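You operate a simulated robot arm through the tools that you are given. There is no shell and no other tool.

The job below is to be done with a simulated robot arm. You get a single attempt, and the scene is never put back.

JOB
Put things in order on the top of the packing bench. At the end: the grey eyelet block (marked "2.85") from the top of the packing bench stands where the silver canister stood; the silver canister from the top of the packing bench stands where the grey insert stood; the grey tag (marked "Hold") from the top of the packing bench is on the teal print plate; the grey insert from the top of the packing bench stands on top of the high yellow wheel; whatever was shut is shut again. Leave all else as you found it, and nothing knocked over.

It is judged by the outcome, as a careful person would: the job done as asked, and still so three seconds after it is handed in. It fails if anything else is knocked over, pushed out of place, dropped, spilled or broken.

ROBOT AND FRAMES
A 6-joint arm with a two-finger gripper, fixed in place. Base frame: the origin is at the foot of the arm, x ahead of it, y to its left, z up; the work surface is at about z = 0. Units: m, rad, N and s.
With the tool pointing down near the work surface it reaches from about 0.24 to 0.62 m from the base axis. Its first joint turns from -1.152 to 1.152 rad. Payload 1.37 kg.
The TCP is the grasp point between the finger pads, 0.022 m short of the fingertips. In the tool frame z runs along the fingers and y along their closing line. The gripper opens to 0.092 m; its body begins 0.065 m behind the TCP.
Orientation is told as [roll, pitch, yaw] about the base's x, y, z axes, in that order, counted from this pose: with the fingers straight down and closing along the base's y, the tool's x points along the base's -x, its y along +y and its z along -z.

CONTROLS
- The arm moves only by the tool send_rows. Its argument "moves" is one flat list of numbers, 7 for each row, row after row: the shift along the base's x, y, z in cm, then the turn, a rotation vector about the base's x, y, z in rad, then the gripper command, from -1 (shut) to 1 (fully open), values between in proportion. In form: [dx, dy, dz, rx, ry, rz, jaw, dx, dy, dz, rx, ry, rz, jaw, ...]. A call has 1 to 20 rows; each row shifts and turns the commanded pose from where the row before left it. A row lasts 0.2 s, in which the tool goes at most 0.05 m and 0.15 rad; a call with a longer step from one row to the next is refused whole, and so is a gripper value outside its range. Where a pose cannot be reached the arm comes as near as it can. A force on the tool above 40 N (or 10 N above the force at the start of the call, whichever is more), or a blocked arm, ends the call early, and 0.2 s more pass. Each finger travels about 0.0599 m/s and halts on what it meets, pressing with about 26 N; the grip force reading is that of the motor and also rises with nothing between the fingers. The clock runs only during rows and for 0.2 s after the last one: add rows that do not move to give the fingers time. It gives the time, the measured TCP pose, the force on the tool (base axes), the opening and the grip force at its end, in the units of the frame above (readings bear some noise), with the torque about the TCP (base axes, N m) and any sound that the robot's microphone picked up.
- Cameras (640 x 400 px; columns grow to the right, rows downward): "scene" is fixed at [0.0456, -0.4484, 0.5673]; the picture's right is [0.62, -0.79, 0.00], its down [-0.56, -0.44, -0.70] and it looks along [0.55, 0.44, -0.71] (base axes); focal length 244 px, centre (320, 200). "wrist" rides on the gripper at [0.071, 0.019, -0.102] in the tool frame; the picture's right is [-0.26, 0.97, 0.00], its down [-0.75, -0.20, -0.63] and it looks along [-0.60, -0.16, 0.78] (tool axes); focal length 280 px, centre (320, 200). There is no depth. A picture from a camera that has moved, and an enlarged one, comes with that camera's place and axes in the base frame and with its lens.
- camera(camera): a new picture of that camera. No time passes.
- enlarge(camera, box): a new picture of the part [left, top, right, bottom] of that camera's present view, enlarged. No time passes.
- finish_job(): hands the job in; it is judged then, once.

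Nothing tells you positions but the pictures and the camera data. Unless the task says otherwise, let go and move clear before handing in.

The tools are called after "Request:" as a command line: name --argument value ..., lists and objects as JSON in quotes. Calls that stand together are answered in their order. send_rows: Moves the arm, as the interface text tells. Its arguments: {"type":"object","properties":{"moves":{"type":"array"}},"required":["moves"]} The other tools are called the same way: camera (camera) takes a picture; enlarge (camera, box) takes an enlarged picture of a part of a camera's view; finish_job () hands the job in.

At the start:

```text
t: 0.0
position: [0.3772, -0.0579, 0.3415]
tcp_rot: [0.0, 0.001, 0.0]
contact_force: [1.0, -0.1, -0.1]
moment: [0.0, 0.02, -0.01]
opening: 0.0922
finger_force: 0.1
```

scene: 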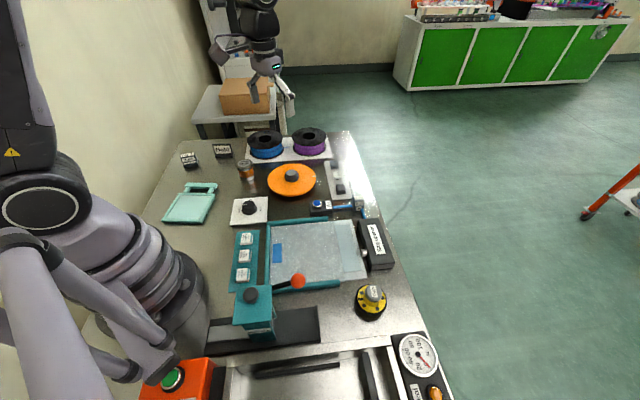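
wrist: 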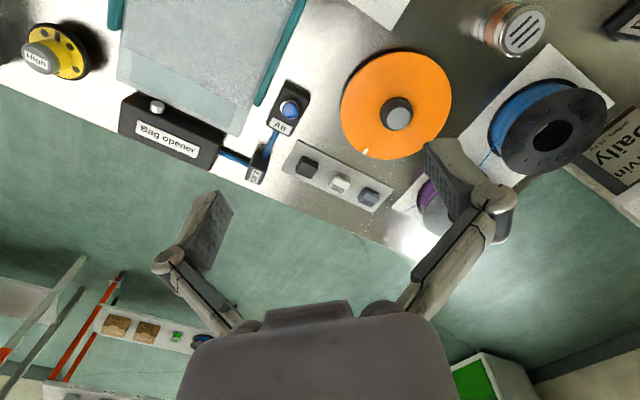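

The scene camera shows a packing bench with a print plate, spools, a bag opener, an orange turntable and a yellow wheel. I'll zoom in to identify each item before moving.

Request:
enlarge --camera "scene" --box '[160, 120, 380, 260]'

Request:
enlarge --camera "scene" --box '[220, 220, 460, 400]'

Request:
enlarge --camera "scene" --box '[170, 130, 270, 200]'

Request:
enlarge --camera "wrist" --box '[240, 80, 420, 220]'

```text
2.86 times, centred on (270, 190) of scene
camera zoom: at [0.0456, -0.4484, 0.5673], right [0.62, -0.79, 0.0], down [-0.56, -0.44, -0.7], along [0.55, 0.44, -0.71], focal length 698 px, centre (463, 229)
```

zoom: 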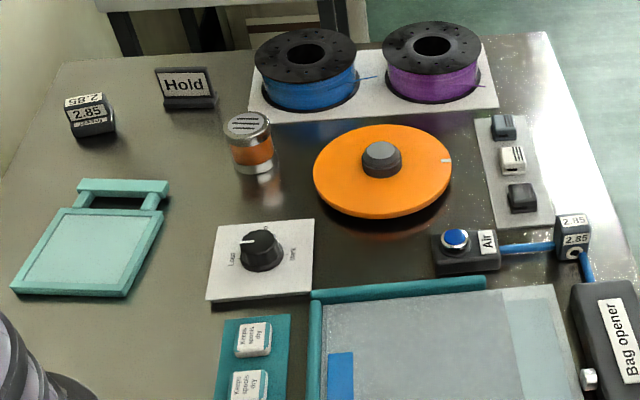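

```text
2.22 times, centred on (340, 310) of scene
camera zoom: at [0.0456, -0.4484, 0.5673], right [0.62, -0.79, 0.0], down [-0.56, -0.44, -0.7], along [0.55, 0.44, -0.71], focal length 543 px, centre (276, -44)
```

zoom: 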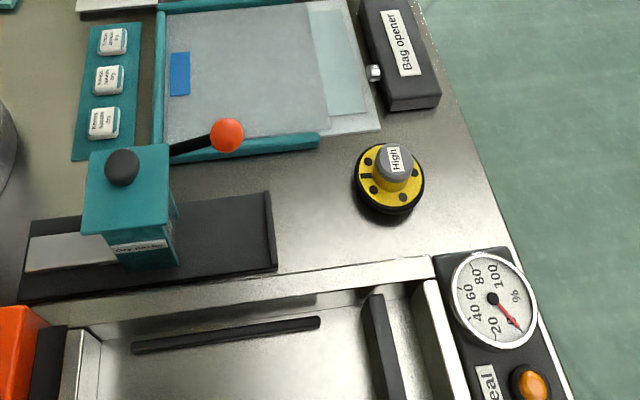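

```text
5.71 times, centred on (220, 165) of scene
camera zoom: at [0.0456, -0.4484, 0.5673], right [0.62, -0.79, 0.0], down [-0.56, -0.44, -0.7], along [0.55, 0.44, -0.71], focal length 1397 px, centre (891, 400)
```

zoom: 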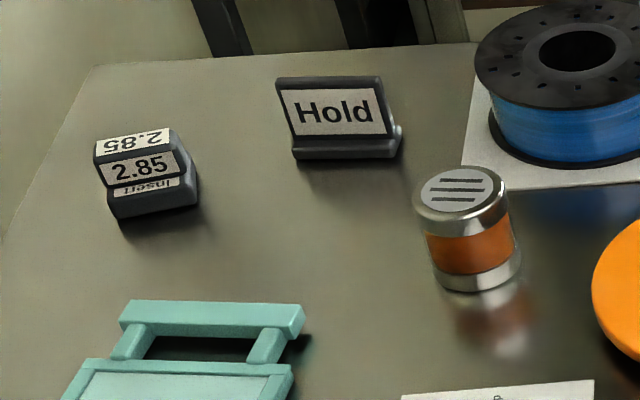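

```text
2.86 times, centred on (330, 150) of wrist
camera zoom: at [0.3056, -0.0387, 0.4412], right [0.26, 0.97, 0.0], down [0.75, -0.2, 0.63], along [0.6, -0.16, -0.78], focal length 801 px, centre (291, 343)
```

zoom: 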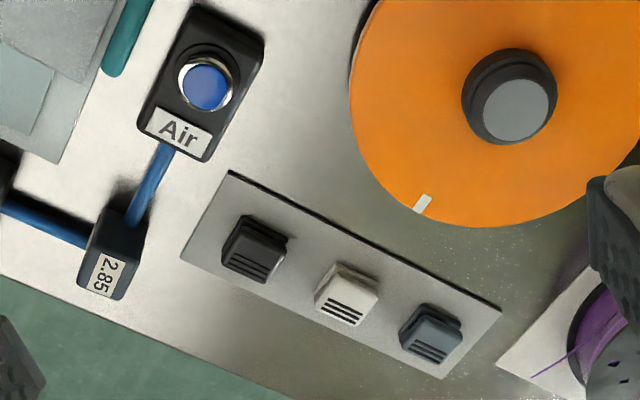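

The items are becoming clear: the insert and the Hold tag are at the far left, the canister stands by the blue spool, and the eyelet block sits on the blue air hose. I'll zoom in further on the eyelet block, the wheel and the plate.

Request:
enlarge --camera "scene" --box '[305, 180, 385, 230]'

Request:
enlarge --camera "wrist" --box '[220, 70, 320, 190]'

Request:
enlarge --camera "scene" --box '[335, 265, 405, 335]'

Request:
enlarge --camera "scene" --box '[150, 170, 230, 235]'

Request:
enlarge --camera "wrist" --box '[0, 0, 140, 100]'

```text
8.00 times, centred on (345, 205) of scene
camera zoom: at [0.0456, -0.4484, 0.5673], right [0.62, -0.79, 0.0], down [-0.56, -0.44, -0.7], along [0.55, 0.44, -0.71], focal length 1956 px, centre (120, 160)
```

zoom: 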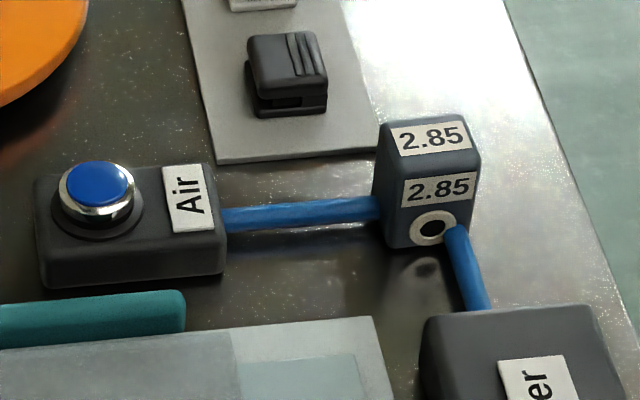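

```text
3.33 times, centred on (270, 130) of wrist
camera zoom: at [0.3056, -0.0387, 0.4412], right [0.26, 0.97, 0.0], down [0.75, -0.2, 0.63], along [0.6, -0.16, -0.78], focal length 935 px, centre (487, 433)
```

zoom: 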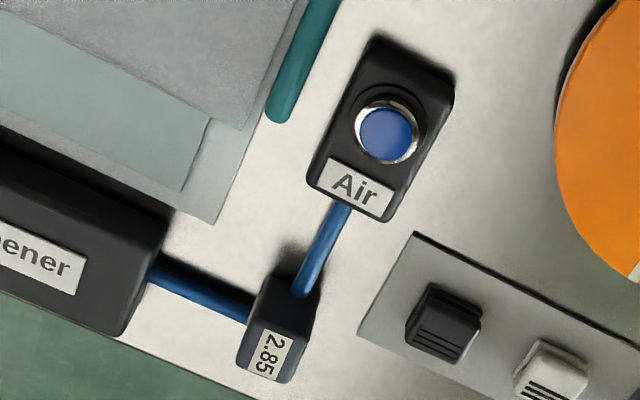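

```text
5.71 times, centred on (370, 300) of scene
camera zoom: at [0.0456, -0.4484, 0.5673], right [0.62, -0.79, 0.0], down [-0.56, -0.44, -0.7], along [0.55, 0.44, -0.71], focal length 1397 px, centre (34, -371)
```

zoom: 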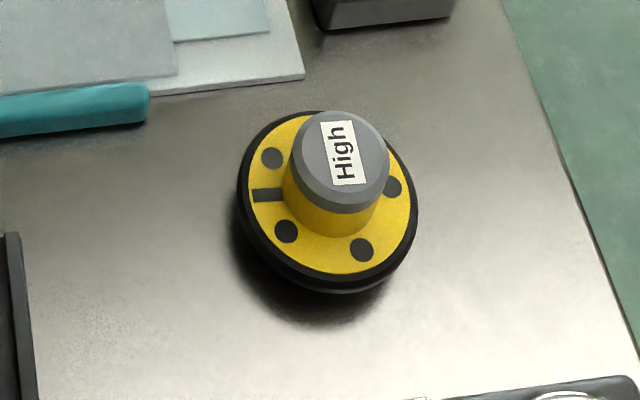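

```text
6.15 times, centred on (190, 202) of scene
camera zoom: at [0.0456, -0.4484, 0.5673], right [0.62, -0.79, 0.0], down [-0.56, -0.44, -0.7], along [0.55, 0.44, -0.71], focal length 1504 px, centre (1120, 185)
```

zoom: 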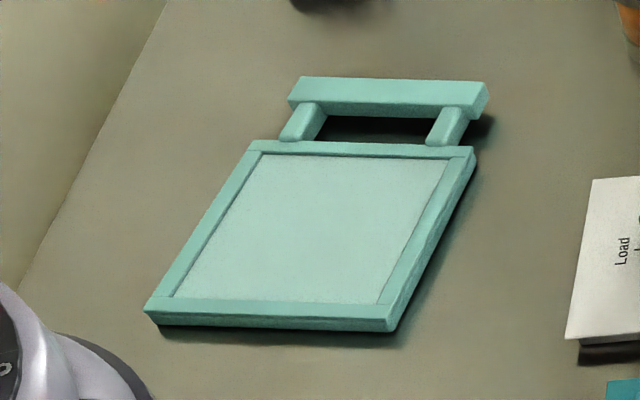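

```text
4.00 times, centred on (70, 50) of wrist
camera zoom: at [0.3056, -0.0387, 0.4412], right [0.26, 0.97, 0.0], down [0.75, -0.2, 0.63], along [0.6, -0.16, -0.78], focal length 1122 px, centre (1320, 800)
```

zoom: 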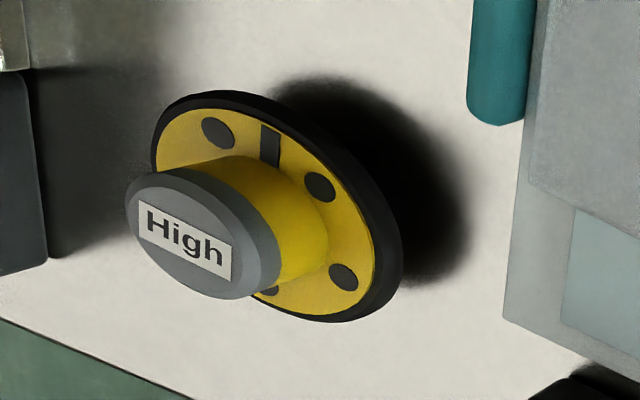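

The insert is near (0.33, 0.40), the tag near (0.44, 0.35), the canister near (0.41, 0.17), the eyelet block near (0.53, -0.21) and the yellow wheel near (0.29, -0.40). I need a closer look at how the hose runs relative to the eyelet block, so I'll bring the wrist camera nearer.

Request:
send_rows --moves '[0.66, -2.4, -3.4, 0, 0, 0, 1, 0.66, -2.4, -3.4, 0, 0, 0, 1, 0.66, -2.4, -3.4, 0, 0, 0, 1, 0.66, -2.4, -3.4, 0, 0, 0, 1, 0.66, -2.4, -3.4, 0, 0, 0, 1]'

Request:
camera --camera "wrist"

Request:
enlarge --camera "wrist" --box '[220, 110, 420, 270]'

```text
t: 1.2
position: [0.4107, -0.1831, 0.1678]
tcp_rot: [0.0, 0.001, -0.001]
contact_force: [0.7, -1.7, -0.8]
moment: [-0.03, -0.03, -0.02]
opening: 0.0918
finger_force: 0.0
```

```text
taken
camera wrist: at [0.3382, -0.1629, 0.2698], right [0.26, 0.97, 0.0], down [0.75, -0.2, 0.63], along [0.6, -0.16, -0.78], focal length 280 px, centre (320, 200)
```

wrist: 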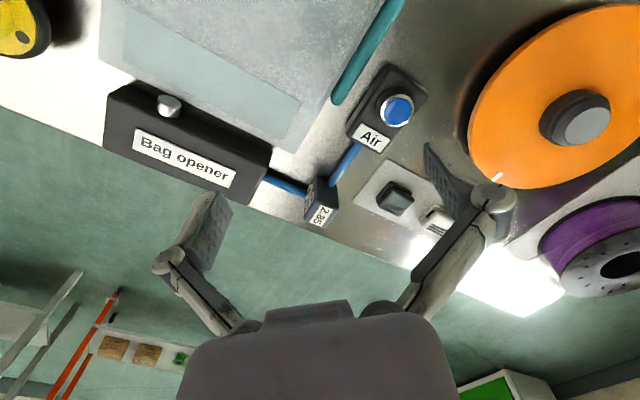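

```text
2.50 times, centred on (320, 190) of wrist
camera zoom: at [0.3382, -0.1629, 0.2698], right [0.26, 0.97, 0.0], down [0.75, -0.2, 0.63], along [0.6, -0.16, -0.78], focal length 701 px, centre (320, 225)
```

zoom: 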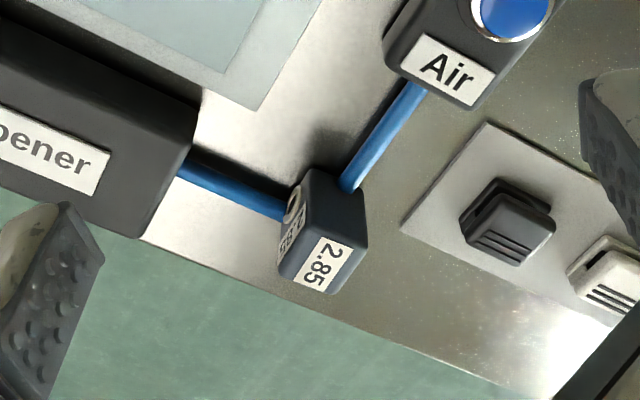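

The block sits at the corner of the hose run. I'll zoom in tighter to see whether the hose passes through it or just beside it.

Request:
enlarge --camera "wrist" --box '[280, 160, 360, 240]'

Request:
camera --camera "scene"

```text
5.00 times, centred on (320, 200) of wrist
camera zoom: at [0.3382, -0.1629, 0.2698], right [0.26, 0.97, 0.0], down [0.75, -0.2, 0.63], along [0.6, -0.16, -0.78], focal length 1402 px, centre (320, 200)
```

zoom: 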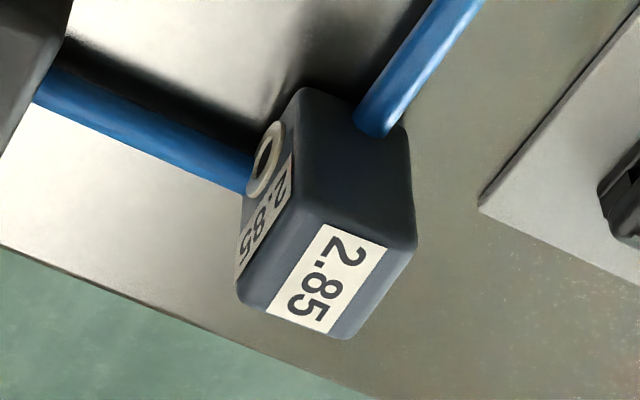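

```text
taken
```

scene: 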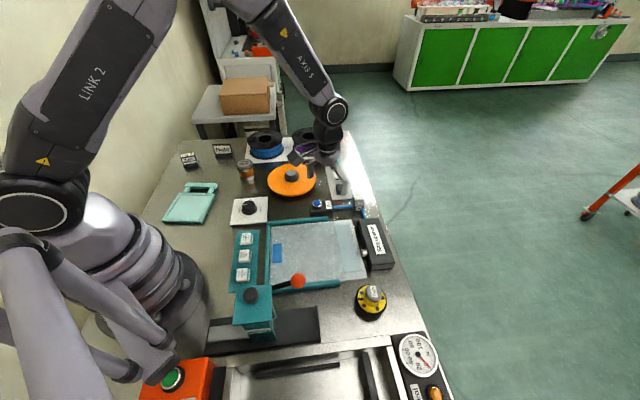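

The two hose segments meet inside the block, so the block may carry the hose, and I'll handle it last and gently. Next I'll move over to the left end of the bench to inspect the insert, tag, canister and plate.

Request:
send_rows --moves '[0, 0, 4.5, 0, 0, 0, 1, 0, 0, 4.5, 0, 0, 0, 1, 0, 0, 4.5, 0, 0, 0, 1, -1.6, 4.53, 0, 0, 0, 0.1045, 1, -1.6, 4.53, 0, 0, 0, 0.1045, 1, -1.6, 4.53, 0, 0, 0, 0.1045, 1, -1.6, 4.53, 0, 0, 0, 0.1045, 1, -1.6, 4.53, 0, 0, 0, 0.1045, 1, -1.6, 4.53, 0, 0, 0, 0.1045, 1, -1.6, 4.53, 0, 0, 0, 0.1045, 1, -1.6, 4.53, 0, 0, 0, 0.1045, 1, -1.6, 4.53, 0, 0, 0, 0.1045, 1, -1.6, 4.53, 0, 0, 0, 0.1045, 1, 0, 0, -5, 0, 0, 0, 1, 0, 0, -5, 0, 0, 0, 1, 0, 0, 0, 0, 0, 0, 1]'

Request:
camera --camera "wrist"

Request:
camera --camera "scene"

```text
t: 4.6
position: [0.2483, 0.2733, 0.2031]
tcp_rot: [0.0, 0.001, 1.046]
contact_force: [0.0, -0.4, 0.1]
moment: [-0.01, 0.0, 0.01]
opening: 0.0917
finger_force: 0.0
```

```text
taken
camera wrist: at [0.1955, 0.2229, 0.3047], right [-0.7, 0.71, 0.0], down [0.55, 0.55, 0.63], along [0.44, 0.44, -0.78], focal length 280 px, centre (320, 200)
```

wrist: 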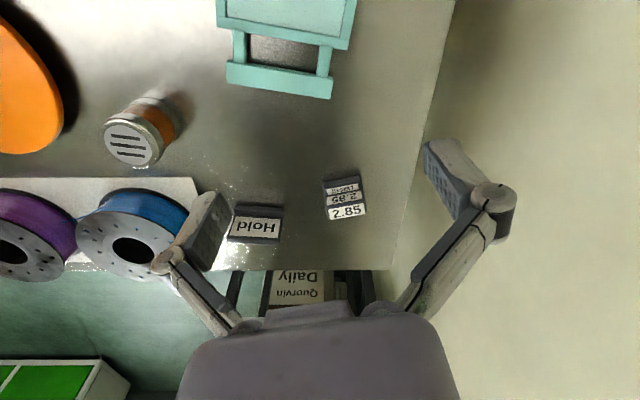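

```text
taken
```

scene: 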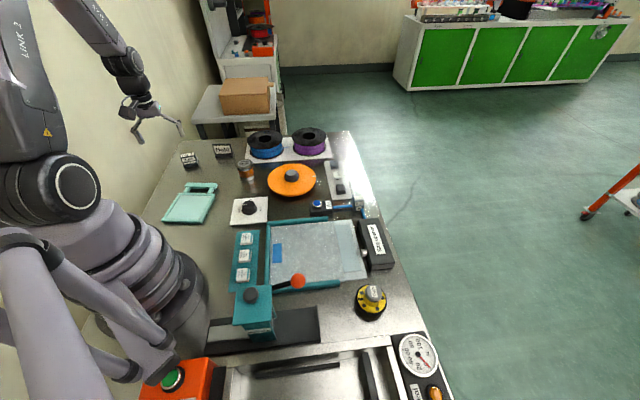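

From here I can see the Hold tag, insert, canister and teal plate. I'll zoom in on each for exact shapes and positions.

Request:
enlarge --camera "wrist" --box '[210, 160, 390, 280]'

Request:
enlarge --camera "wrist" --box '[80, 70, 220, 190]'

Request:
enlarge --camera "wrist" --box '[200, 0, 380, 110]'

```text
3.33 times, centred on (300, 220) of wrist
camera zoom: at [0.1955, 0.2229, 0.3047], right [-0.7, 0.71, 0.0], down [0.55, 0.55, 0.63], along [0.44, 0.44, -0.78], focal length 935 px, centre (387, 133)
```

zoom: 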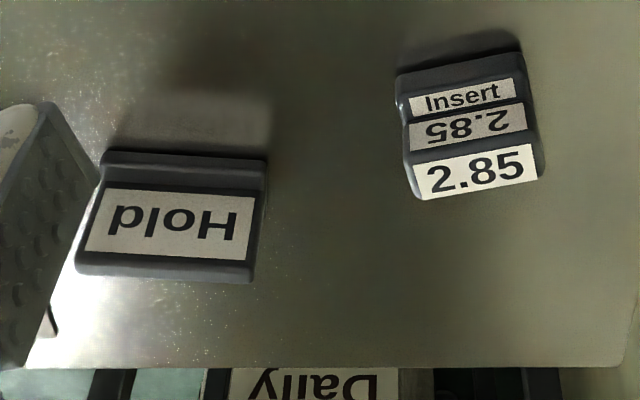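

```text
3.33 times, centred on (150, 130) of wrist
camera zoom: at [0.1955, 0.2229, 0.3047], right [-0.7, 0.71, 0.0], down [0.55, 0.55, 0.63], along [0.44, 0.44, -0.78], focal length 935 px, centre (887, 433)
```

zoom: 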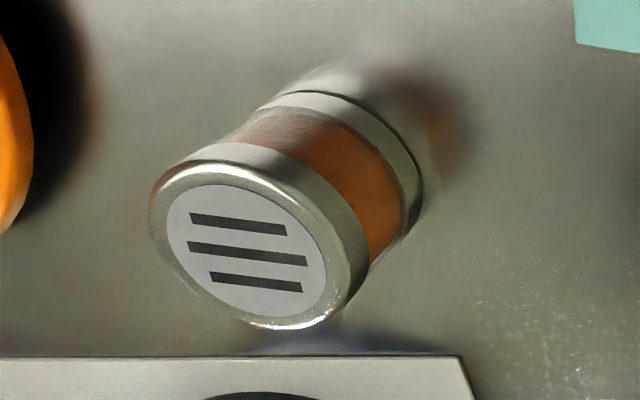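

```text
3.56 times, centred on (290, 55) of wrist
camera zoom: at [0.1955, 0.2229, 0.3047], right [-0.7, 0.71, 0.0], down [0.55, 0.55, 0.63], along [0.44, 0.44, -0.78], focal length 997 px, centre (427, 716)
```

zoom: 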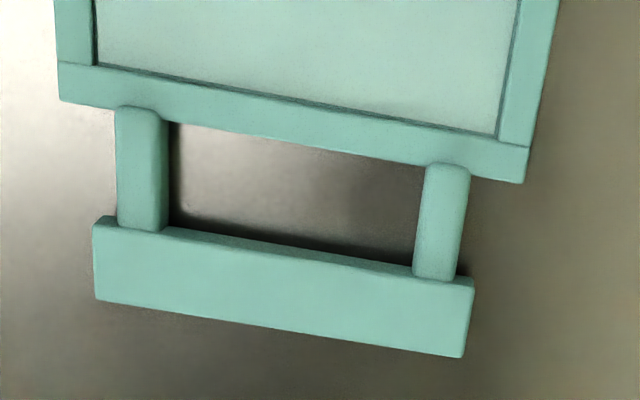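

The insert is about 5 × 3.5 cm in plan and 3.5 cm tall. I also need to know how close the wall is to the bench edge before bringing the gripper there.

Request:
enlarge --camera "scene" --box '[150, 60, 300, 160]'

Request:
enlarge --camera "wrist" --box '[340, 150, 460, 320]'

Request:
enlarge --camera "scene" --box '[60, 100, 220, 280]'

```text
4.00 times, centred on (225, 110) of scene
camera zoom: at [0.0456, -0.4484, 0.5673], right [0.62, -0.79, 0.0], down [-0.56, -0.44, -0.7], along [0.55, 0.44, -0.71], focal length 978 px, centre (700, 560)
```

zoom: 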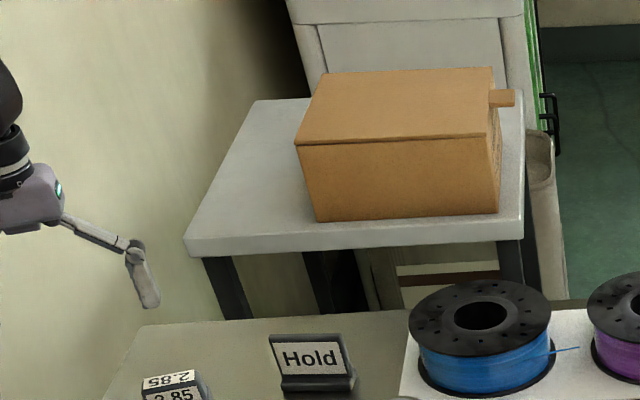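

```text
2.35 times, centred on (400, 235) of wrist
camera zoom: at [0.1955, 0.2229, 0.3047], right [-0.7, 0.71, 0.0], down [0.55, 0.55, 0.63], along [0.44, 0.44, -0.78], focal length 660 px, centre (132, 118)
```

zoom: 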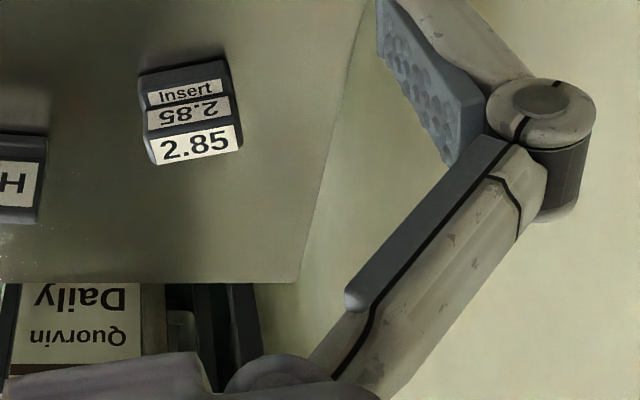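

```text
2.22 times, centred on (140, 190) of scene
camera zoom: at [0.0456, -0.4484, 0.5673], right [0.62, -0.79, 0.0], down [-0.56, -0.44, -0.7], along [0.55, 0.44, -0.71], focal length 543 px, centre (720, 222)
```

zoom: 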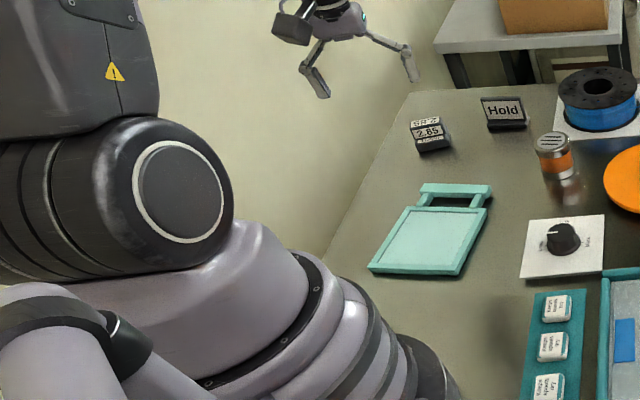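

I'll grasp the insert across its 5 cm width. First I'll hover above it and check the alignment with the wrist camera.

Request:
send_rows --moves '[2.15, 3.35, -1.5, 0, 0, 0.01, 0.8, 2.15, 3.35, -1.5, 0, 0, 0.01, 0.8, 2.15, 3.35, -1.5, 0, 0, 0, 0.8, 2.15, 3.35, -1.5, 0, 0, 0, 0.8, 0, 0, 0, 0, 0, 0, 0.8]'

Request:
camera --camera "wrist"

Request:
enlarge --camera "wrist" --box '[240, 50, 400, 170]'

```text
t: 5.8
position: [0.3367, 0.406, 0.1435]
tcp_rot: [-0.001, -0.001, 1.064]
contact_force: [0.0, -0.2, 0.3]
moment: [0.0, -0.02, 0.0]
opening: 0.0829
finger_force: 0.1
```

```text
taken
camera wrist: at [0.2847, 0.3548, 0.2446], right [-0.72, 0.7, 0.0], down [0.54, 0.56, 0.62], along [0.44, 0.45, -0.78], focal length 280 px, centre (320, 200)
```

wrist: 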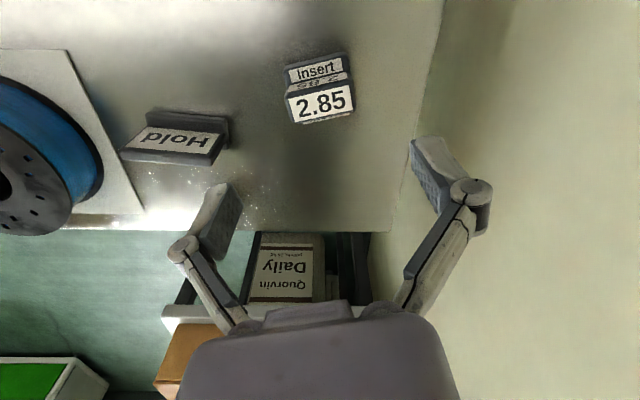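

```text
3.33 times, centred on (320, 110) of wrist
camera zoom: at [0.2847, 0.3548, 0.2446], right [-0.72, 0.7, 0.0], down [0.54, 0.56, 0.62], along [0.44, 0.45, -0.78], focal length 935 px, centre (320, 500)
```

zoom: 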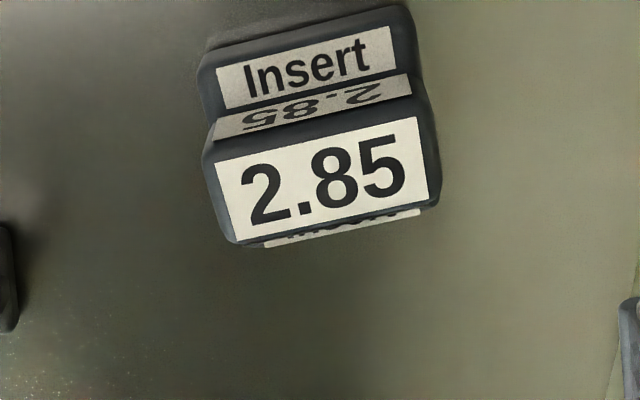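

The insert's top is centred at about (0.337, 0.4095), and its long side runs at about 148.5°. I'll make small corrections, descend and close the gripper.

Request:
send_rows --moves '[0.07, 0.35, 0, 0, 0, -0.043, 0.8, 0, 0, -3.0, 0, 0, 0, 0.8, 0, 0, -3.0, 0, 0, 0, 0.8, 0, 0, -3.0, 0, 0, 0, 0.8, 0, 0, -2.6, 0, 0, 0, 0.8, 0, 0, 0, 0, 0, 0, 0.8]'

Request:
camera --camera "wrist"

Request:
enlarge --camera "scene" --box '[150, 110, 270, 200]'

```text
t: 7.2
position: [0.3367, 0.4106, 0.031]
tcp_rot: [0.001, 0.0, 1.022]
contact_force: [-0.5, -0.6, -0.4]
moment: [0.0, -0.02, -0.01]
opening: 0.083
finger_force: 0.1
```

```text
taken
camera wrist: at [0.2816, 0.3611, 0.131], right [-0.69, 0.73, 0.0], down [0.57, 0.54, 0.63], along [0.45, 0.43, -0.78], focal length 280 px, centre (320, 200)
```

wrist: 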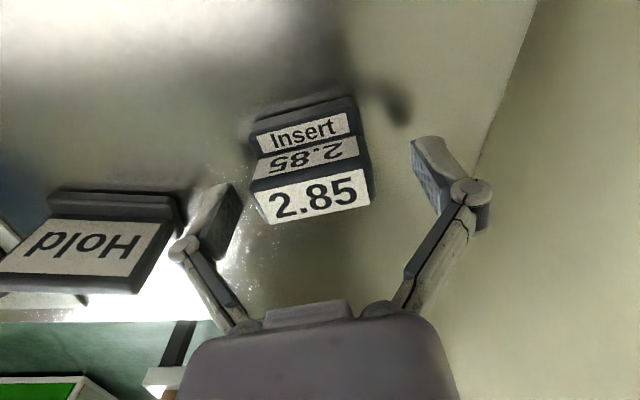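

```text
4.44 times, centred on (210, 155) of scene
camera zoom: at [0.0456, -0.4484, 0.5673], right [0.62, -0.79, 0.0], down [-0.56, -0.44, -0.7], along [0.55, 0.44, -0.71], focal length 1086 px, centre (809, 400)
```

zoom: 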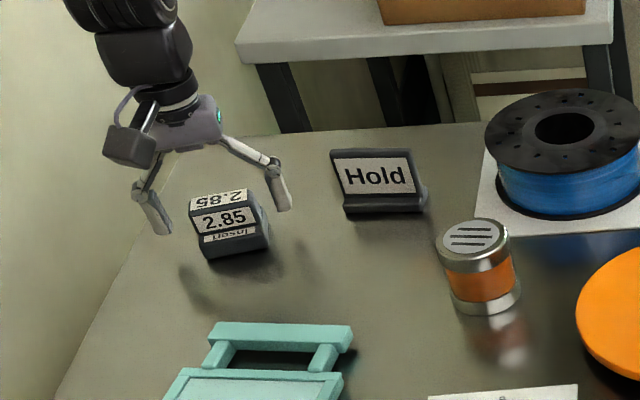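

The insert sits a few millimetres off-centre toward the left finger. I'll shift to centre it, lower slightly and close.

Request:
send_rows --moves '[0.24, -0.25, -0.4, 0, 0, 0, 0.8, 0, 0, 0, 0, 0, 0, 0.3, 0, 0, 0, 0, 0, 0, -1, 0, 0, 0, 0, 0, 0, -1, 0, 0, 0, 0, 0, 0, -1, 0, 0, 0, 0, 0, 0, -1]'

Request:
camera --camera "wrist"

```text
t: 8.6
position: [0.3368, 0.4079, 0.024]
tcp_rot: [0.0, -0.001, 1.023]
contact_force: [0.1, -0.9, 0.8]
moment: [0.03, 0.02, -0.01]
opening: 0.0513
finger_force: 26.0
```

```text
taken
camera wrist: at [0.2838, 0.3586, 0.1261], right [-0.69, 0.73, 0.0], down [0.57, 0.54, 0.63], along [0.45, 0.43, -0.78], focal length 280 px, centre (320, 200)
```

wrist: 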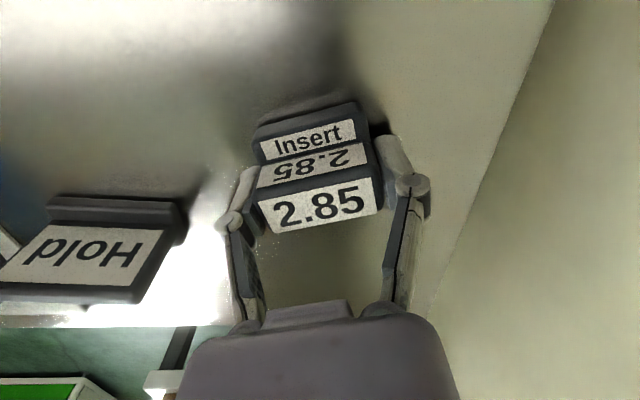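

The insert is gripped at a 5.1 cm opening. I'll lift it straight up and carry it high over to the yellow wheel.

Request:
send_rows --moves '[0, 0, 2, 0, 0, 0, -1, 0, 0, 4, 0, 0, 0, -1, 0, 0, 4, 0, 0, 0, -1, 0, 0, 4, 0, 0, 0, -1, 0, 0, 4, 0, 0, 0, -1, 0, 0, 4, 0, 0, 0, -1, 0, 0, 2, 0, 0, 0, -1, 0, 0, 0, 0, 0, 0, -1]'

Request:
camera --camera "wrist"

Request:
camera --camera "scene"

```text
t: 10.4
position: [0.3411, 0.4078, 0.2673]
tcp_rot: [0.0, 0.0, 1.024]
contact_force: [0.2, 0.5, -0.3]
moment: [0.02, -0.01, 0.01]
opening: 0.0513
finger_force: 25.6
```

```text
taken
camera wrist: at [0.2861, 0.3593, 0.3685], right [-0.69, 0.73, 0.0], down [0.57, 0.54, 0.63], along [0.45, 0.43, -0.78], focal length 280 px, centre (320, 200)
```

wrist: 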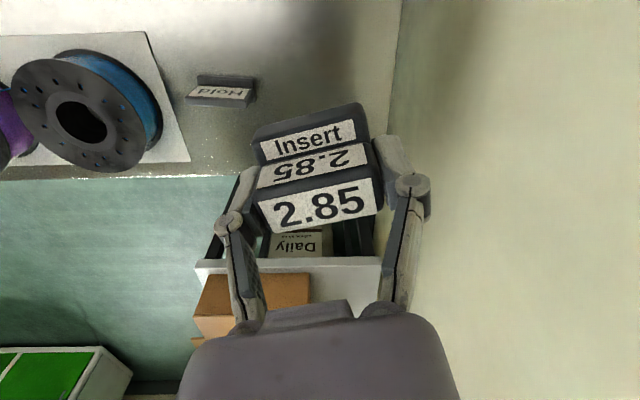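

```text
taken
```

scene: 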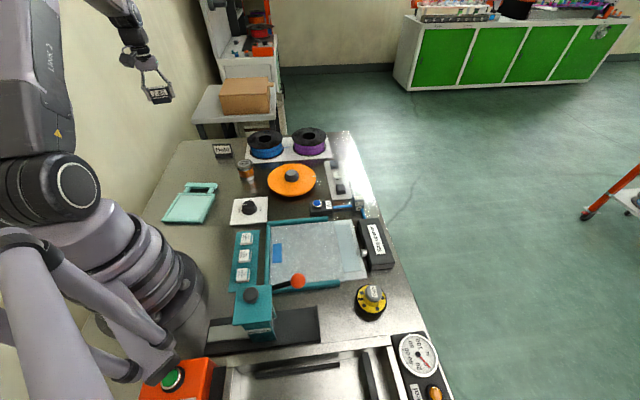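

The insert is held firmly. I'll swing over to the yellow wheel at a safe height.

Request:
send_rows --moves '[-0.25, -4.48, 0, 0, 0, -0.1, -1, -0.25, -4.48, 0, 0, 0, -0.1, -1, -0.25, -4.48, 0, 0, 0, -0.1, -1, -0.25, -4.48, 0, 0, 0, -0.1, -1, -0.25, -4.48, 0, 0, 0, -0.1, -1, -0.25, -4.48, 0, 0, 0, -0.1, -1, -0.25, -4.48, 0, 0, 0, -0.1, -1, -0.25, -4.48, 0, 0, 0, -0.1, -1, -0.25, -4.48, 0, 0, 0, -0.1, -1, -0.25, -4.48, 0, 0, 0, -0.1, -1, -0.25, -4.48, 0, 0, 0, -0.1, -1, -0.25, -4.48, 0, 0, 0, -0.1, -1, -0.25, -4.48, 0, 0, 0, -0.1, -1, -0.25, -4.48, 0, 0, 0, -0.1, -1, -0.25, -4.48, 0, 0, 0, -0.1, -1, -0.25, -4.48, 0, 0, 0, -0.1, -1, -0.25, -4.48, 0, 0, 0, -0.1, -1, -0.25, -4.48, 0, 0, 0, -0.1, -1, 0, 0, 0, 0, 0, 0, -1, 0, 0, 0, 0, 0, 0, -1]'

Request:
camera --camera "wrist"

Request:
camera --camera "scene"

```text
t: 14.6
position: [0.293, -0.4021, 0.264]
tcp_rot: [0.002, 0.0, -0.777]
contact_force: [-0.4, 0.8, -0.5]
moment: [-0.05, 0.01, -0.02]
opening: 0.0515
finger_force: 26.0
```

```text
taken
camera wrist: at [0.2556, -0.3377, 0.3662], right [0.86, 0.5, 0.0], down [0.39, -0.67, 0.62], along [0.31, -0.54, -0.78], focal length 280 px, centre (320, 200)
```

wrist: 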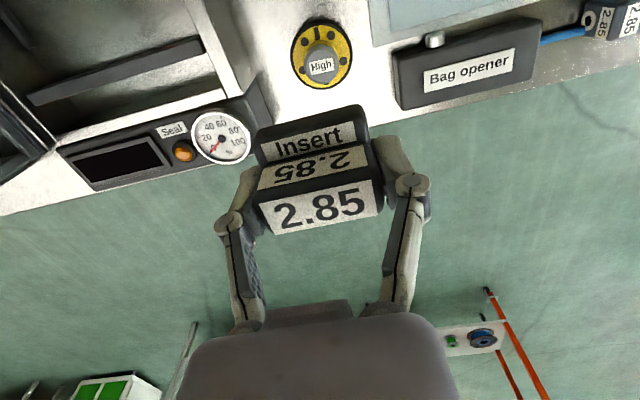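

```text
taken
```

scene: 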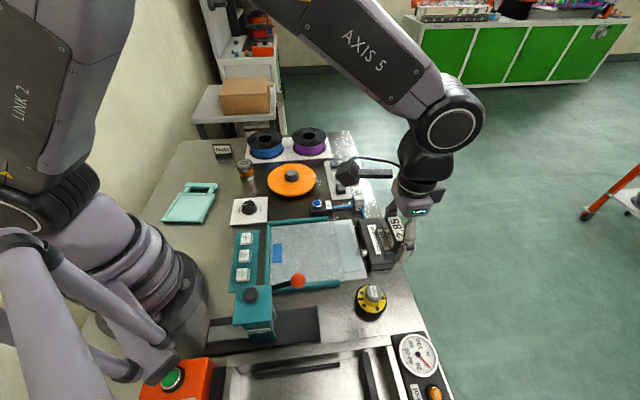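

The knob of the wheel is nearly straight below the held insert. I'll zoom in for a precise check of the knob's top.

Request:
enlarge --camera "wrist" --box '[270, 10, 370, 110]'

Request:
enlarge --camera "scene" --box '[330, 190, 450, 340]'

```text
4.00 times, centred on (320, 60) of wrist
camera zoom: at [0.2556, -0.3377, 0.3662], right [0.86, 0.5, 0.0], down [0.39, -0.67, 0.62], along [0.31, -0.54, -0.78], focal length 1122 px, centre (320, 760)
```

zoom: 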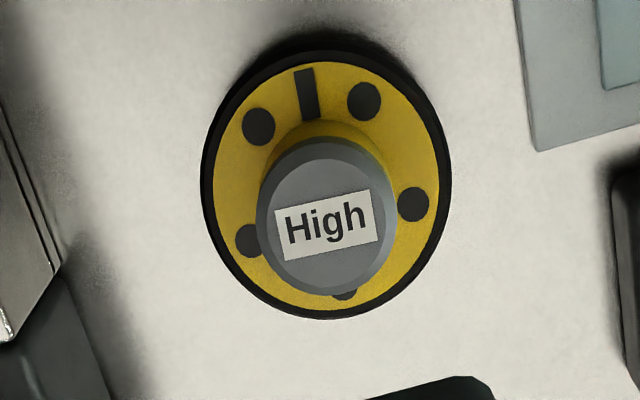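

```text
2.67 times, centred on (390, 265) of scene
camera zoom: at [0.0456, -0.4484, 0.5673], right [0.62, -0.79, 0.0], down [-0.56, -0.44, -0.7], along [0.55, 0.44, -0.71], focal length 652 px, centre (133, 27)
```

zoom: 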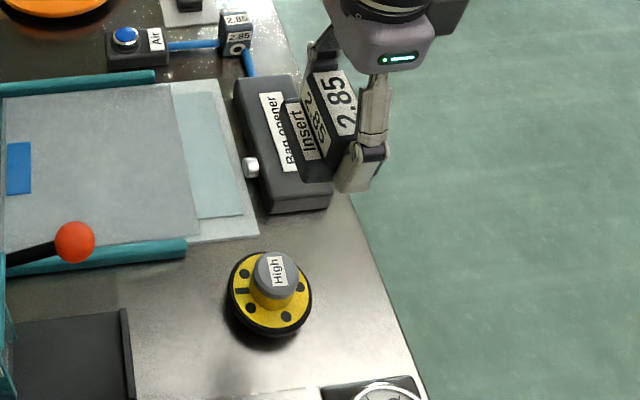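

Triangulating gives the knob's top at about (0.2907, -0.397) with z ≈ 0.070. I'll check the insert's exact place in the gripper before setting it down.

Request:
enlarge --camera "wrist" --box '[230, 90, 410, 250]'

```text
2.50 times, centred on (320, 170) of wrist
camera zoom: at [0.2556, -0.3377, 0.3662], right [0.86, 0.5, 0.0], down [0.39, -0.67, 0.62], along [0.31, -0.54, -0.78], focal length 701 px, centre (320, 275)
```

zoom: 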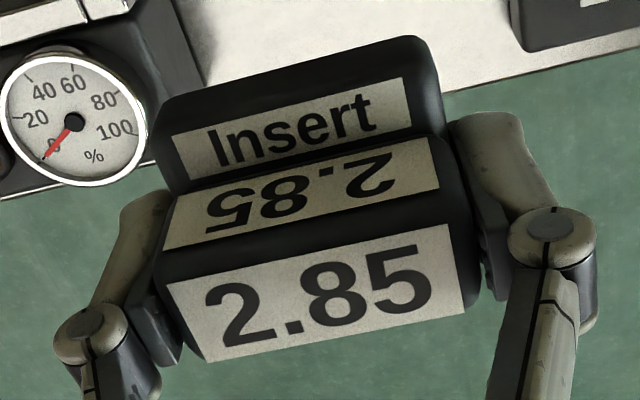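

I want the insert's side profile to know where its base centre is. I'll look at it through the scene camera.

Request:
enlarge --camera "scene" --box '[360, 200, 430, 275]'

```text
5.33 times, centred on (395, 238) of scene
camera zoom: at [0.0456, -0.4484, 0.5673], right [0.62, -0.79, 0.0], down [-0.56, -0.44, -0.7], along [0.55, 0.44, -0.71], focal length 1304 px, centre (-80, 0)
```

zoom: 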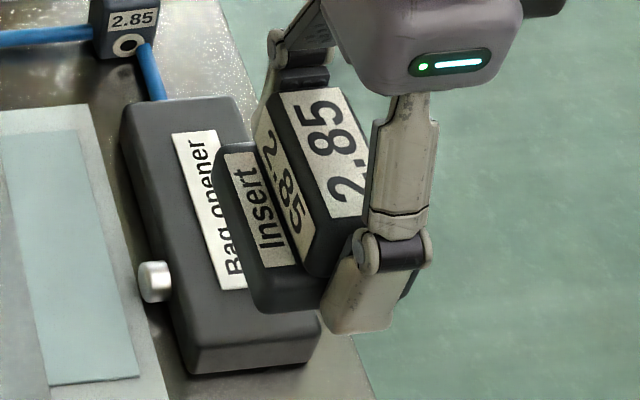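

The insert's base is centred on the TCP. I'll correct by a few millimetres, come down partway and check the alignment again.

Request:
send_rows --moves '[-0.2, 0.42, 0, 0, 0, 0, -1, 0, 0, -4, 0, 0, 0, -1, 0, 0, -4, 0, 0, 0, -1, 0, 0, -3.5, 0, 0, 0, -1, 0, 0, -2, 0, 0, 0, -1, 0, 0, 0, 0, 0, 0, -1, 0, 0, 0, 0, 0, 0, -1]'

Request:
enlarge --camera "wrist" --box '[220, 60, 420, 240]'

Request:
enlarge --camera "scene" --box '[330, 240, 420, 330]'

```text
t: 16.2
position: [0.2941, -0.3932, 0.131]
tcp_rot: [0.001, 0.001, -0.777]
contact_force: [0.9, 0.0, -0.7]
moment: [0.01, -0.01, 0.01]
opening: 0.0513
finger_force: 26.0
```

```text
2.22 times, centred on (320, 150) of wrist
camera zoom: at [0.2555, -0.3291, 0.2323], right [0.86, 0.5, 0.0], down [0.39, -0.67, 0.63], along [0.31, -0.54, -0.78], focal length 623 px, centre (320, 311)
```

zoom: 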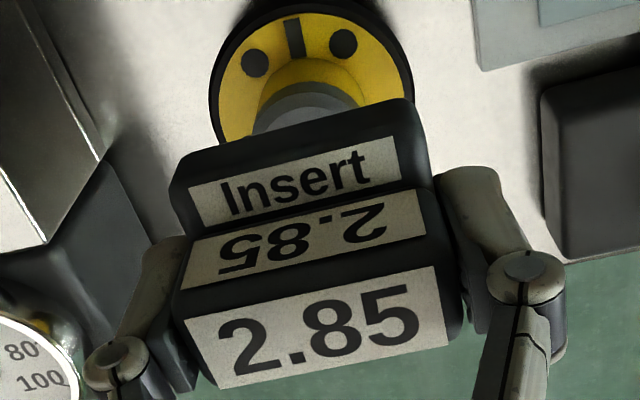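

```text
4.44 times, centred on (375, 285) of scene
camera zoom: at [0.0456, -0.4484, 0.5673], right [0.62, -0.79, 0.0], down [-0.56, -0.44, -0.7], along [0.55, 0.44, -0.71], focal length 1086 px, centre (76, -178)
```

zoom: 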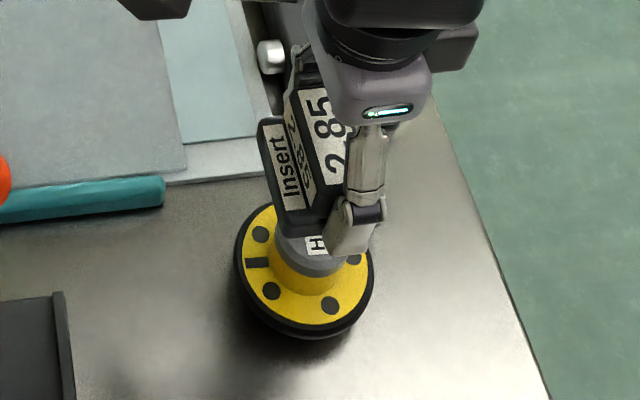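

The knob is partly hidden now. I'll zoom in tightly to measure the remaining offset.

Request:
enlarge --camera "wrist" --box '[260, 40, 380, 130]'

Request:
enlarge --camera "scene" --box '[365, 250, 425, 310]'

```text
4.44 times, centred on (320, 85) of wrist
camera zoom: at [0.2555, -0.3291, 0.2323], right [0.86, 0.5, 0.0], down [0.39, -0.67, 0.63], along [0.31, -0.54, -0.78], focal length 1246 px, centre (320, 711)
```

zoom: 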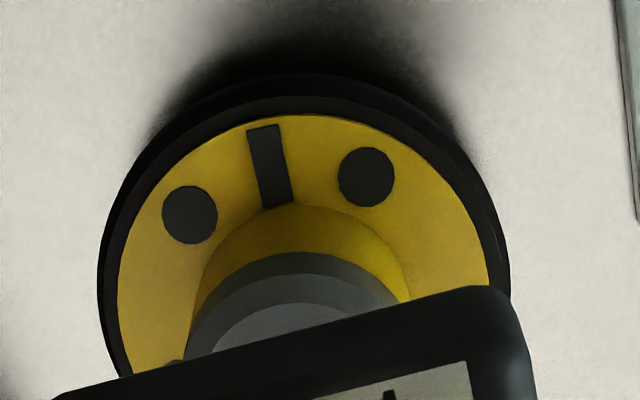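

```text
6.67 times, centred on (395, 280) of scene
camera zoom: at [0.0456, -0.4484, 0.5673], right [0.62, -0.79, 0.0], down [-0.56, -0.44, -0.7], along [0.55, 0.44, -0.71], focal length 1630 px, centre (-180, -333)
```

zoom: 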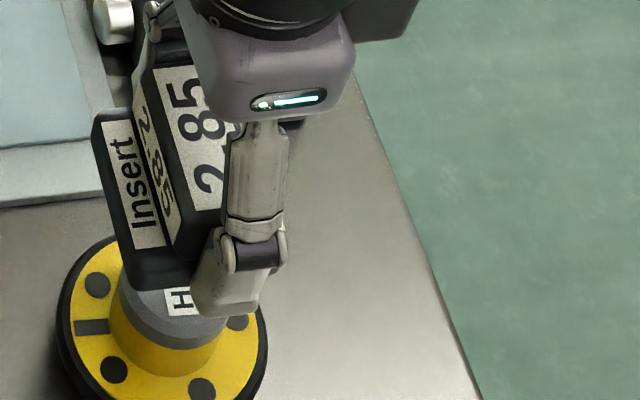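

The wheel centre is at about (0.2905, -0.3965), so I need a shift of about (-2, -4) mm. I'll correct, descend most of the way and check again.

Request:
send_rows --moves '[-0.2, -0.38, 0, 0, 0, 0, -1, 0, 0, -1.0, 0, 0, 0, -1, 0, 0, -0.8, 0, 0, 0, -1, 0, 0, 0, 0, 0, 0, -1, 0, 0, 0, 0, 0, 0, -1]'

Request:
enlarge --camera "wrist" --box '[260, 40, 380, 130]'

Request:
enlarge --camera "scene" --box '[345, 250, 405, 325]'

```text
t: 17.4
position: [0.2919, -0.3975, 0.1119]
tcp_rot: [0.0, 0.0, -0.777]
contact_force: [0.0, 0.6, -0.7]
moment: [0.01, -0.02, -0.03]
opening: 0.0511
finger_force: 26.1
```

```text
4.44 times, centred on (320, 85) of wrist
camera zoom: at [0.2535, -0.3322, 0.2134], right [0.86, 0.5, 0.0], down [0.39, -0.67, 0.63], along [0.31, -0.54, -0.78], focal length 1246 px, centre (320, 711)
```

zoom: 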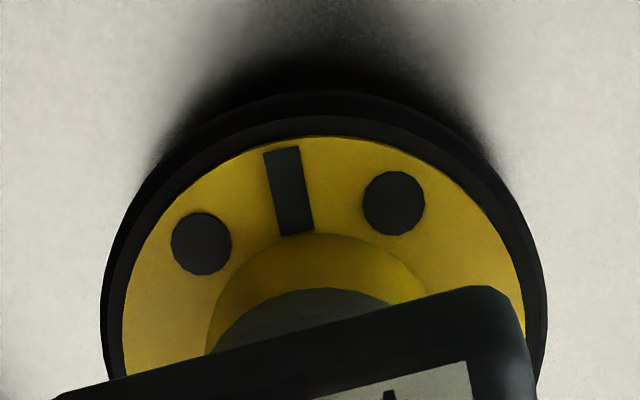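

```text
5.33 times, centred on (375, 288) of scene
camera zoom: at [0.0456, -0.4484, 0.5673], right [0.62, -0.79, 0.0], down [-0.56, -0.44, -0.7], along [0.55, 0.44, -0.71], focal length 1304 px, centre (27, -267)
```

zoom: 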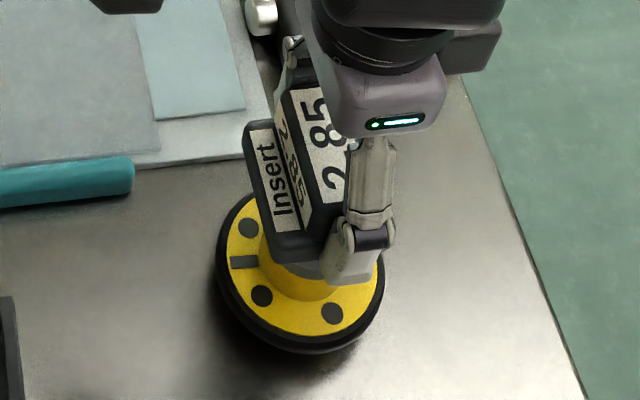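

The lateral alignment is good, and only about 2 mm forward remains. I'll correct that and lower gently until the insert touches the knob.

Request:
send_rows --moves '[0.08, -0.18, 0, 0, 0, 0, -1, 0, 0, -0.4, 0, 0, 0, -1, 0, 0, -0.4, 0, 0, 0, -1, 0, 0, -0.3, 0, 0, 0, -1, 0, 0, 0, 0, 0, 0, -1]'

Request:
enlarge --camera "scene" --box '[345, 250, 405, 325]'

```text
t: 18.6
position: [0.2916, -0.4004, 0.101]
tcp_rot: [0.0, 0.0, -0.779]
contact_force: [-0.5, -0.3, -1.4]
moment: [-0.02, 0.03, 0.06]
opening: 0.0513
finger_force: 25.7
```

```text
5.33 times, centred on (375, 288) of scene
camera zoom: at [0.0456, -0.4484, 0.5673], right [0.62, -0.79, 0.0], down [-0.56, -0.44, -0.7], along [0.55, 0.44, -0.71], focal length 1304 px, centre (27, -267)
```

zoom: 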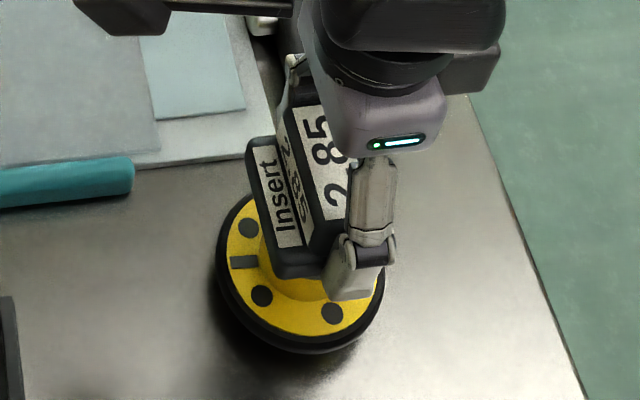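

There's no contact yet. I'll lower in small steps and watch the vertical force.

Request:
send_rows --moves '[0, 0, -0.15, 0, 0, 0, -1, 0, 0, -0.15, 0, 0, 0, -1, 0, 0, 0, 0, 0, 0, -1]'

```text
t: 19.4
position: [0.2911, -0.3988, 0.0969]
tcp_rot: [0.001, 0.0, -0.779]
contact_force: [-0.4, 0.5, -1.6]
moment: [0.0, -0.03, -0.01]
opening: 0.0514
finger_force: 26.4
```

Request:
send_rows --moves '[0, 0, -0.15, 0, 0, 0, -1, 0, 0, -0.1, 0, 0, 0, -1, 0, 0, 0, 0, 0, 0, -1]'

Request:
enlarge --camera "scene" --box '[345, 250, 405, 325]'

Request:
enlarge --camera "wrist" --box '[240, 60, 400, 220]'

```text
t: 20.2
position: [0.2911, -0.3986, 0.0958]
tcp_rot: [-0.002, 0.0, -0.779]
contact_force: [0.7, -0.2, -1.1]
moment: [-0.03, 0.02, 0.03]
opening: 0.0515
finger_force: 25.5
```

```text
5.33 times, centred on (375, 288) of scene
camera zoom: at [0.0456, -0.4484, 0.5673], right [0.62, -0.79, 0.0], down [-0.56, -0.44, -0.7], along [0.55, 0.44, -0.71], focal length 1304 px, centre (27, -267)
```

zoom: 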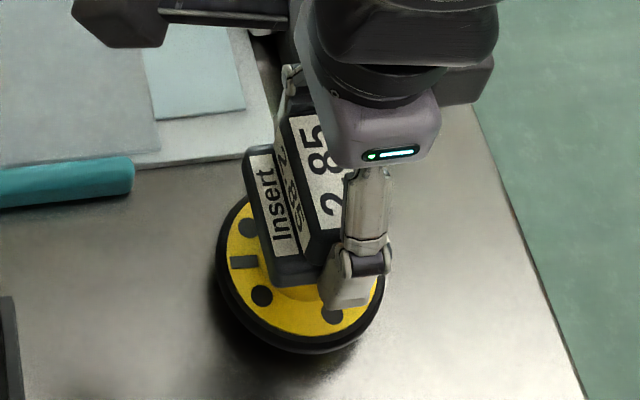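

```text
2.50 times, centred on (320, 140) of wrist
camera zoom: at [0.2535, -0.3346, 0.1957], right [0.86, 0.5, 0.0], down [0.39, -0.67, 0.63], along [0.31, -0.54, -0.78], focal length 701 px, centre (320, 350)
```

zoom: 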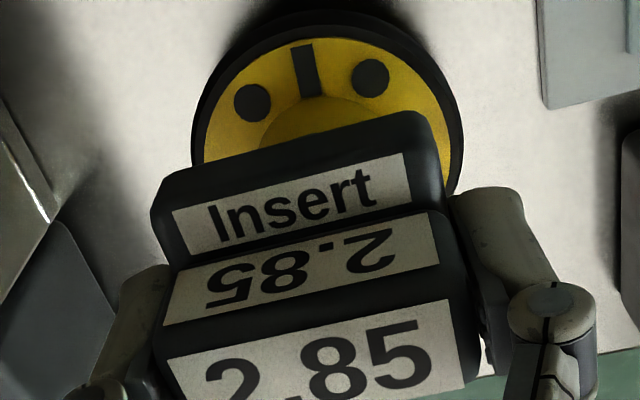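

No contact yet. I'll continue lowering in small steps.

Request:
send_rows --moves '[0, 0, -0.15, 0, 0, 0, -1, 0, 0, -0.15, 0, 0, 0, -1, 0, 0, 0, 0, 0, 0, -1]'

```text
t: 21.0
position: [0.2919, -0.3992, 0.0919]
tcp_rot: [0.001, -0.001, -0.779]
contact_force: [-0.5, -0.6, 0.4]
moment: [0.0, 0.02, -0.01]
opening: 0.0513
finger_force: 25.8
```

Request:
send_rows --moves '[0, 0, -0.12, 0, 0, 0, -1, 0, 0, 0, 0, 0, 0, -1]'

Request:
enlarge --camera "scene" --box '[355, 260, 405, 310]'

```text
t: 21.6
position: [0.292, -0.3994, 0.0906]
tcp_rot: [0.0, -0.002, -0.779]
contact_force: [0.4, -0.5, -0.5]
moment: [-0.01, -0.03, 0.02]
opening: 0.0516
finger_force: 26.0
```

```text
8.00 times, centred on (380, 285) of scene
camera zoom: at [0.0456, -0.4484, 0.5673], right [0.62, -0.79, 0.0], down [-0.56, -0.44, -0.7], along [0.55, 0.44, -0.71], focal length 1956 px, centre (-160, -480)
```

zoom: 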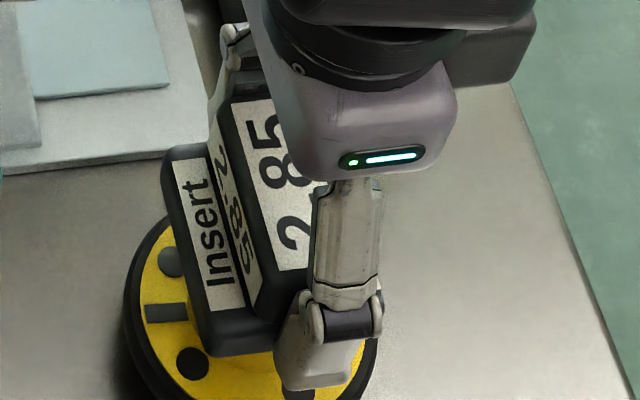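

Request:
send_rows --moves '[0, 0, -0.15, 0, 0, 0, -1, 0, 0, 0, 0, 0, 0, -1]'

```text
t: 22.2
position: [0.2895, -0.3991, 0.0886]
tcp_rot: [-0.001, 0.0, -0.778]
contact_force: [0.0, 0.2, -0.5]
moment: [-0.01, 0.02, -0.01]
opening: 0.0514
finger_force: 26.2
```

Request:
send_rows --moves '[0, 0, -0.15, 0, 0, 0, -1, 0, 0, 0, 0, 0, 0, -1]'

Request:
enlarge --camera "scene" --box '[355, 260, 405, 310]'

Request:
enlarge --camera "wrist" --box '[260, 60, 380, 150]'

```text
t: 22.8
position: [0.291, -0.3995, 0.0889]
tcp_rot: [0.001, 0.001, -0.779]
contact_force: [-0.2, 0.0, -0.2]
moment: [-0.01, 0.0, 0.01]
opening: 0.0512
finger_force: 26.0
```

```text
8.00 times, centred on (380, 285) of scene
camera zoom: at [0.0456, -0.4484, 0.5673], right [0.62, -0.79, 0.0], down [-0.56, -0.44, -0.7], along [0.55, 0.44, -0.71], focal length 1956 px, centre (-160, -480)
```

zoom: 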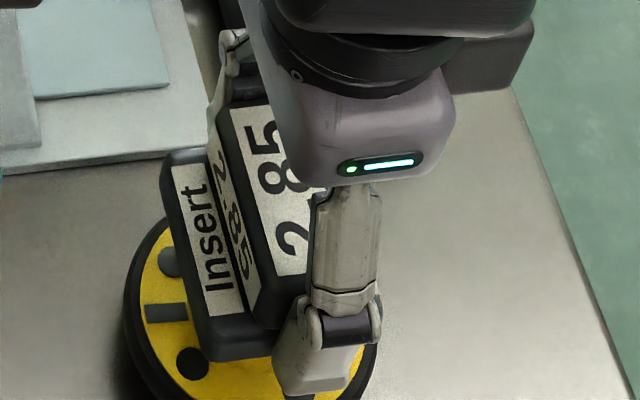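

```text
4.44 times, centred on (320, 105) of wrist
camera zoom: at [0.2533, -0.3346, 0.1895], right [0.86, 0.5, 0.0], down [0.39, -0.67, 0.63], along [0.31, -0.54, -0.78], focal length 1246 px, centre (320, 622)
```

zoom: 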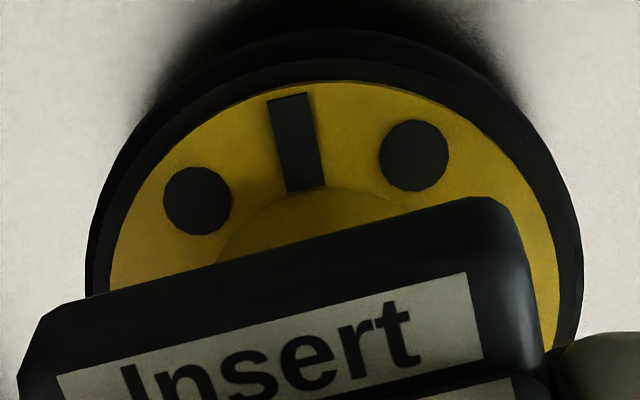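

Request:
send_rows --moves '[0, 0, -0.15, 0, 0, 0, -1, 0, 0, 0, 0, 0, 0, -1]'

```text
t: 23.4
position: [0.2901, -0.3977, 0.0874]
tcp_rot: [0.001, -0.001, -0.779]
contact_force: [0.0, 1.9, 9.4]
moment: [0.09, -0.03, 0.01]
opening: 0.0512
finger_force: 25.9
```

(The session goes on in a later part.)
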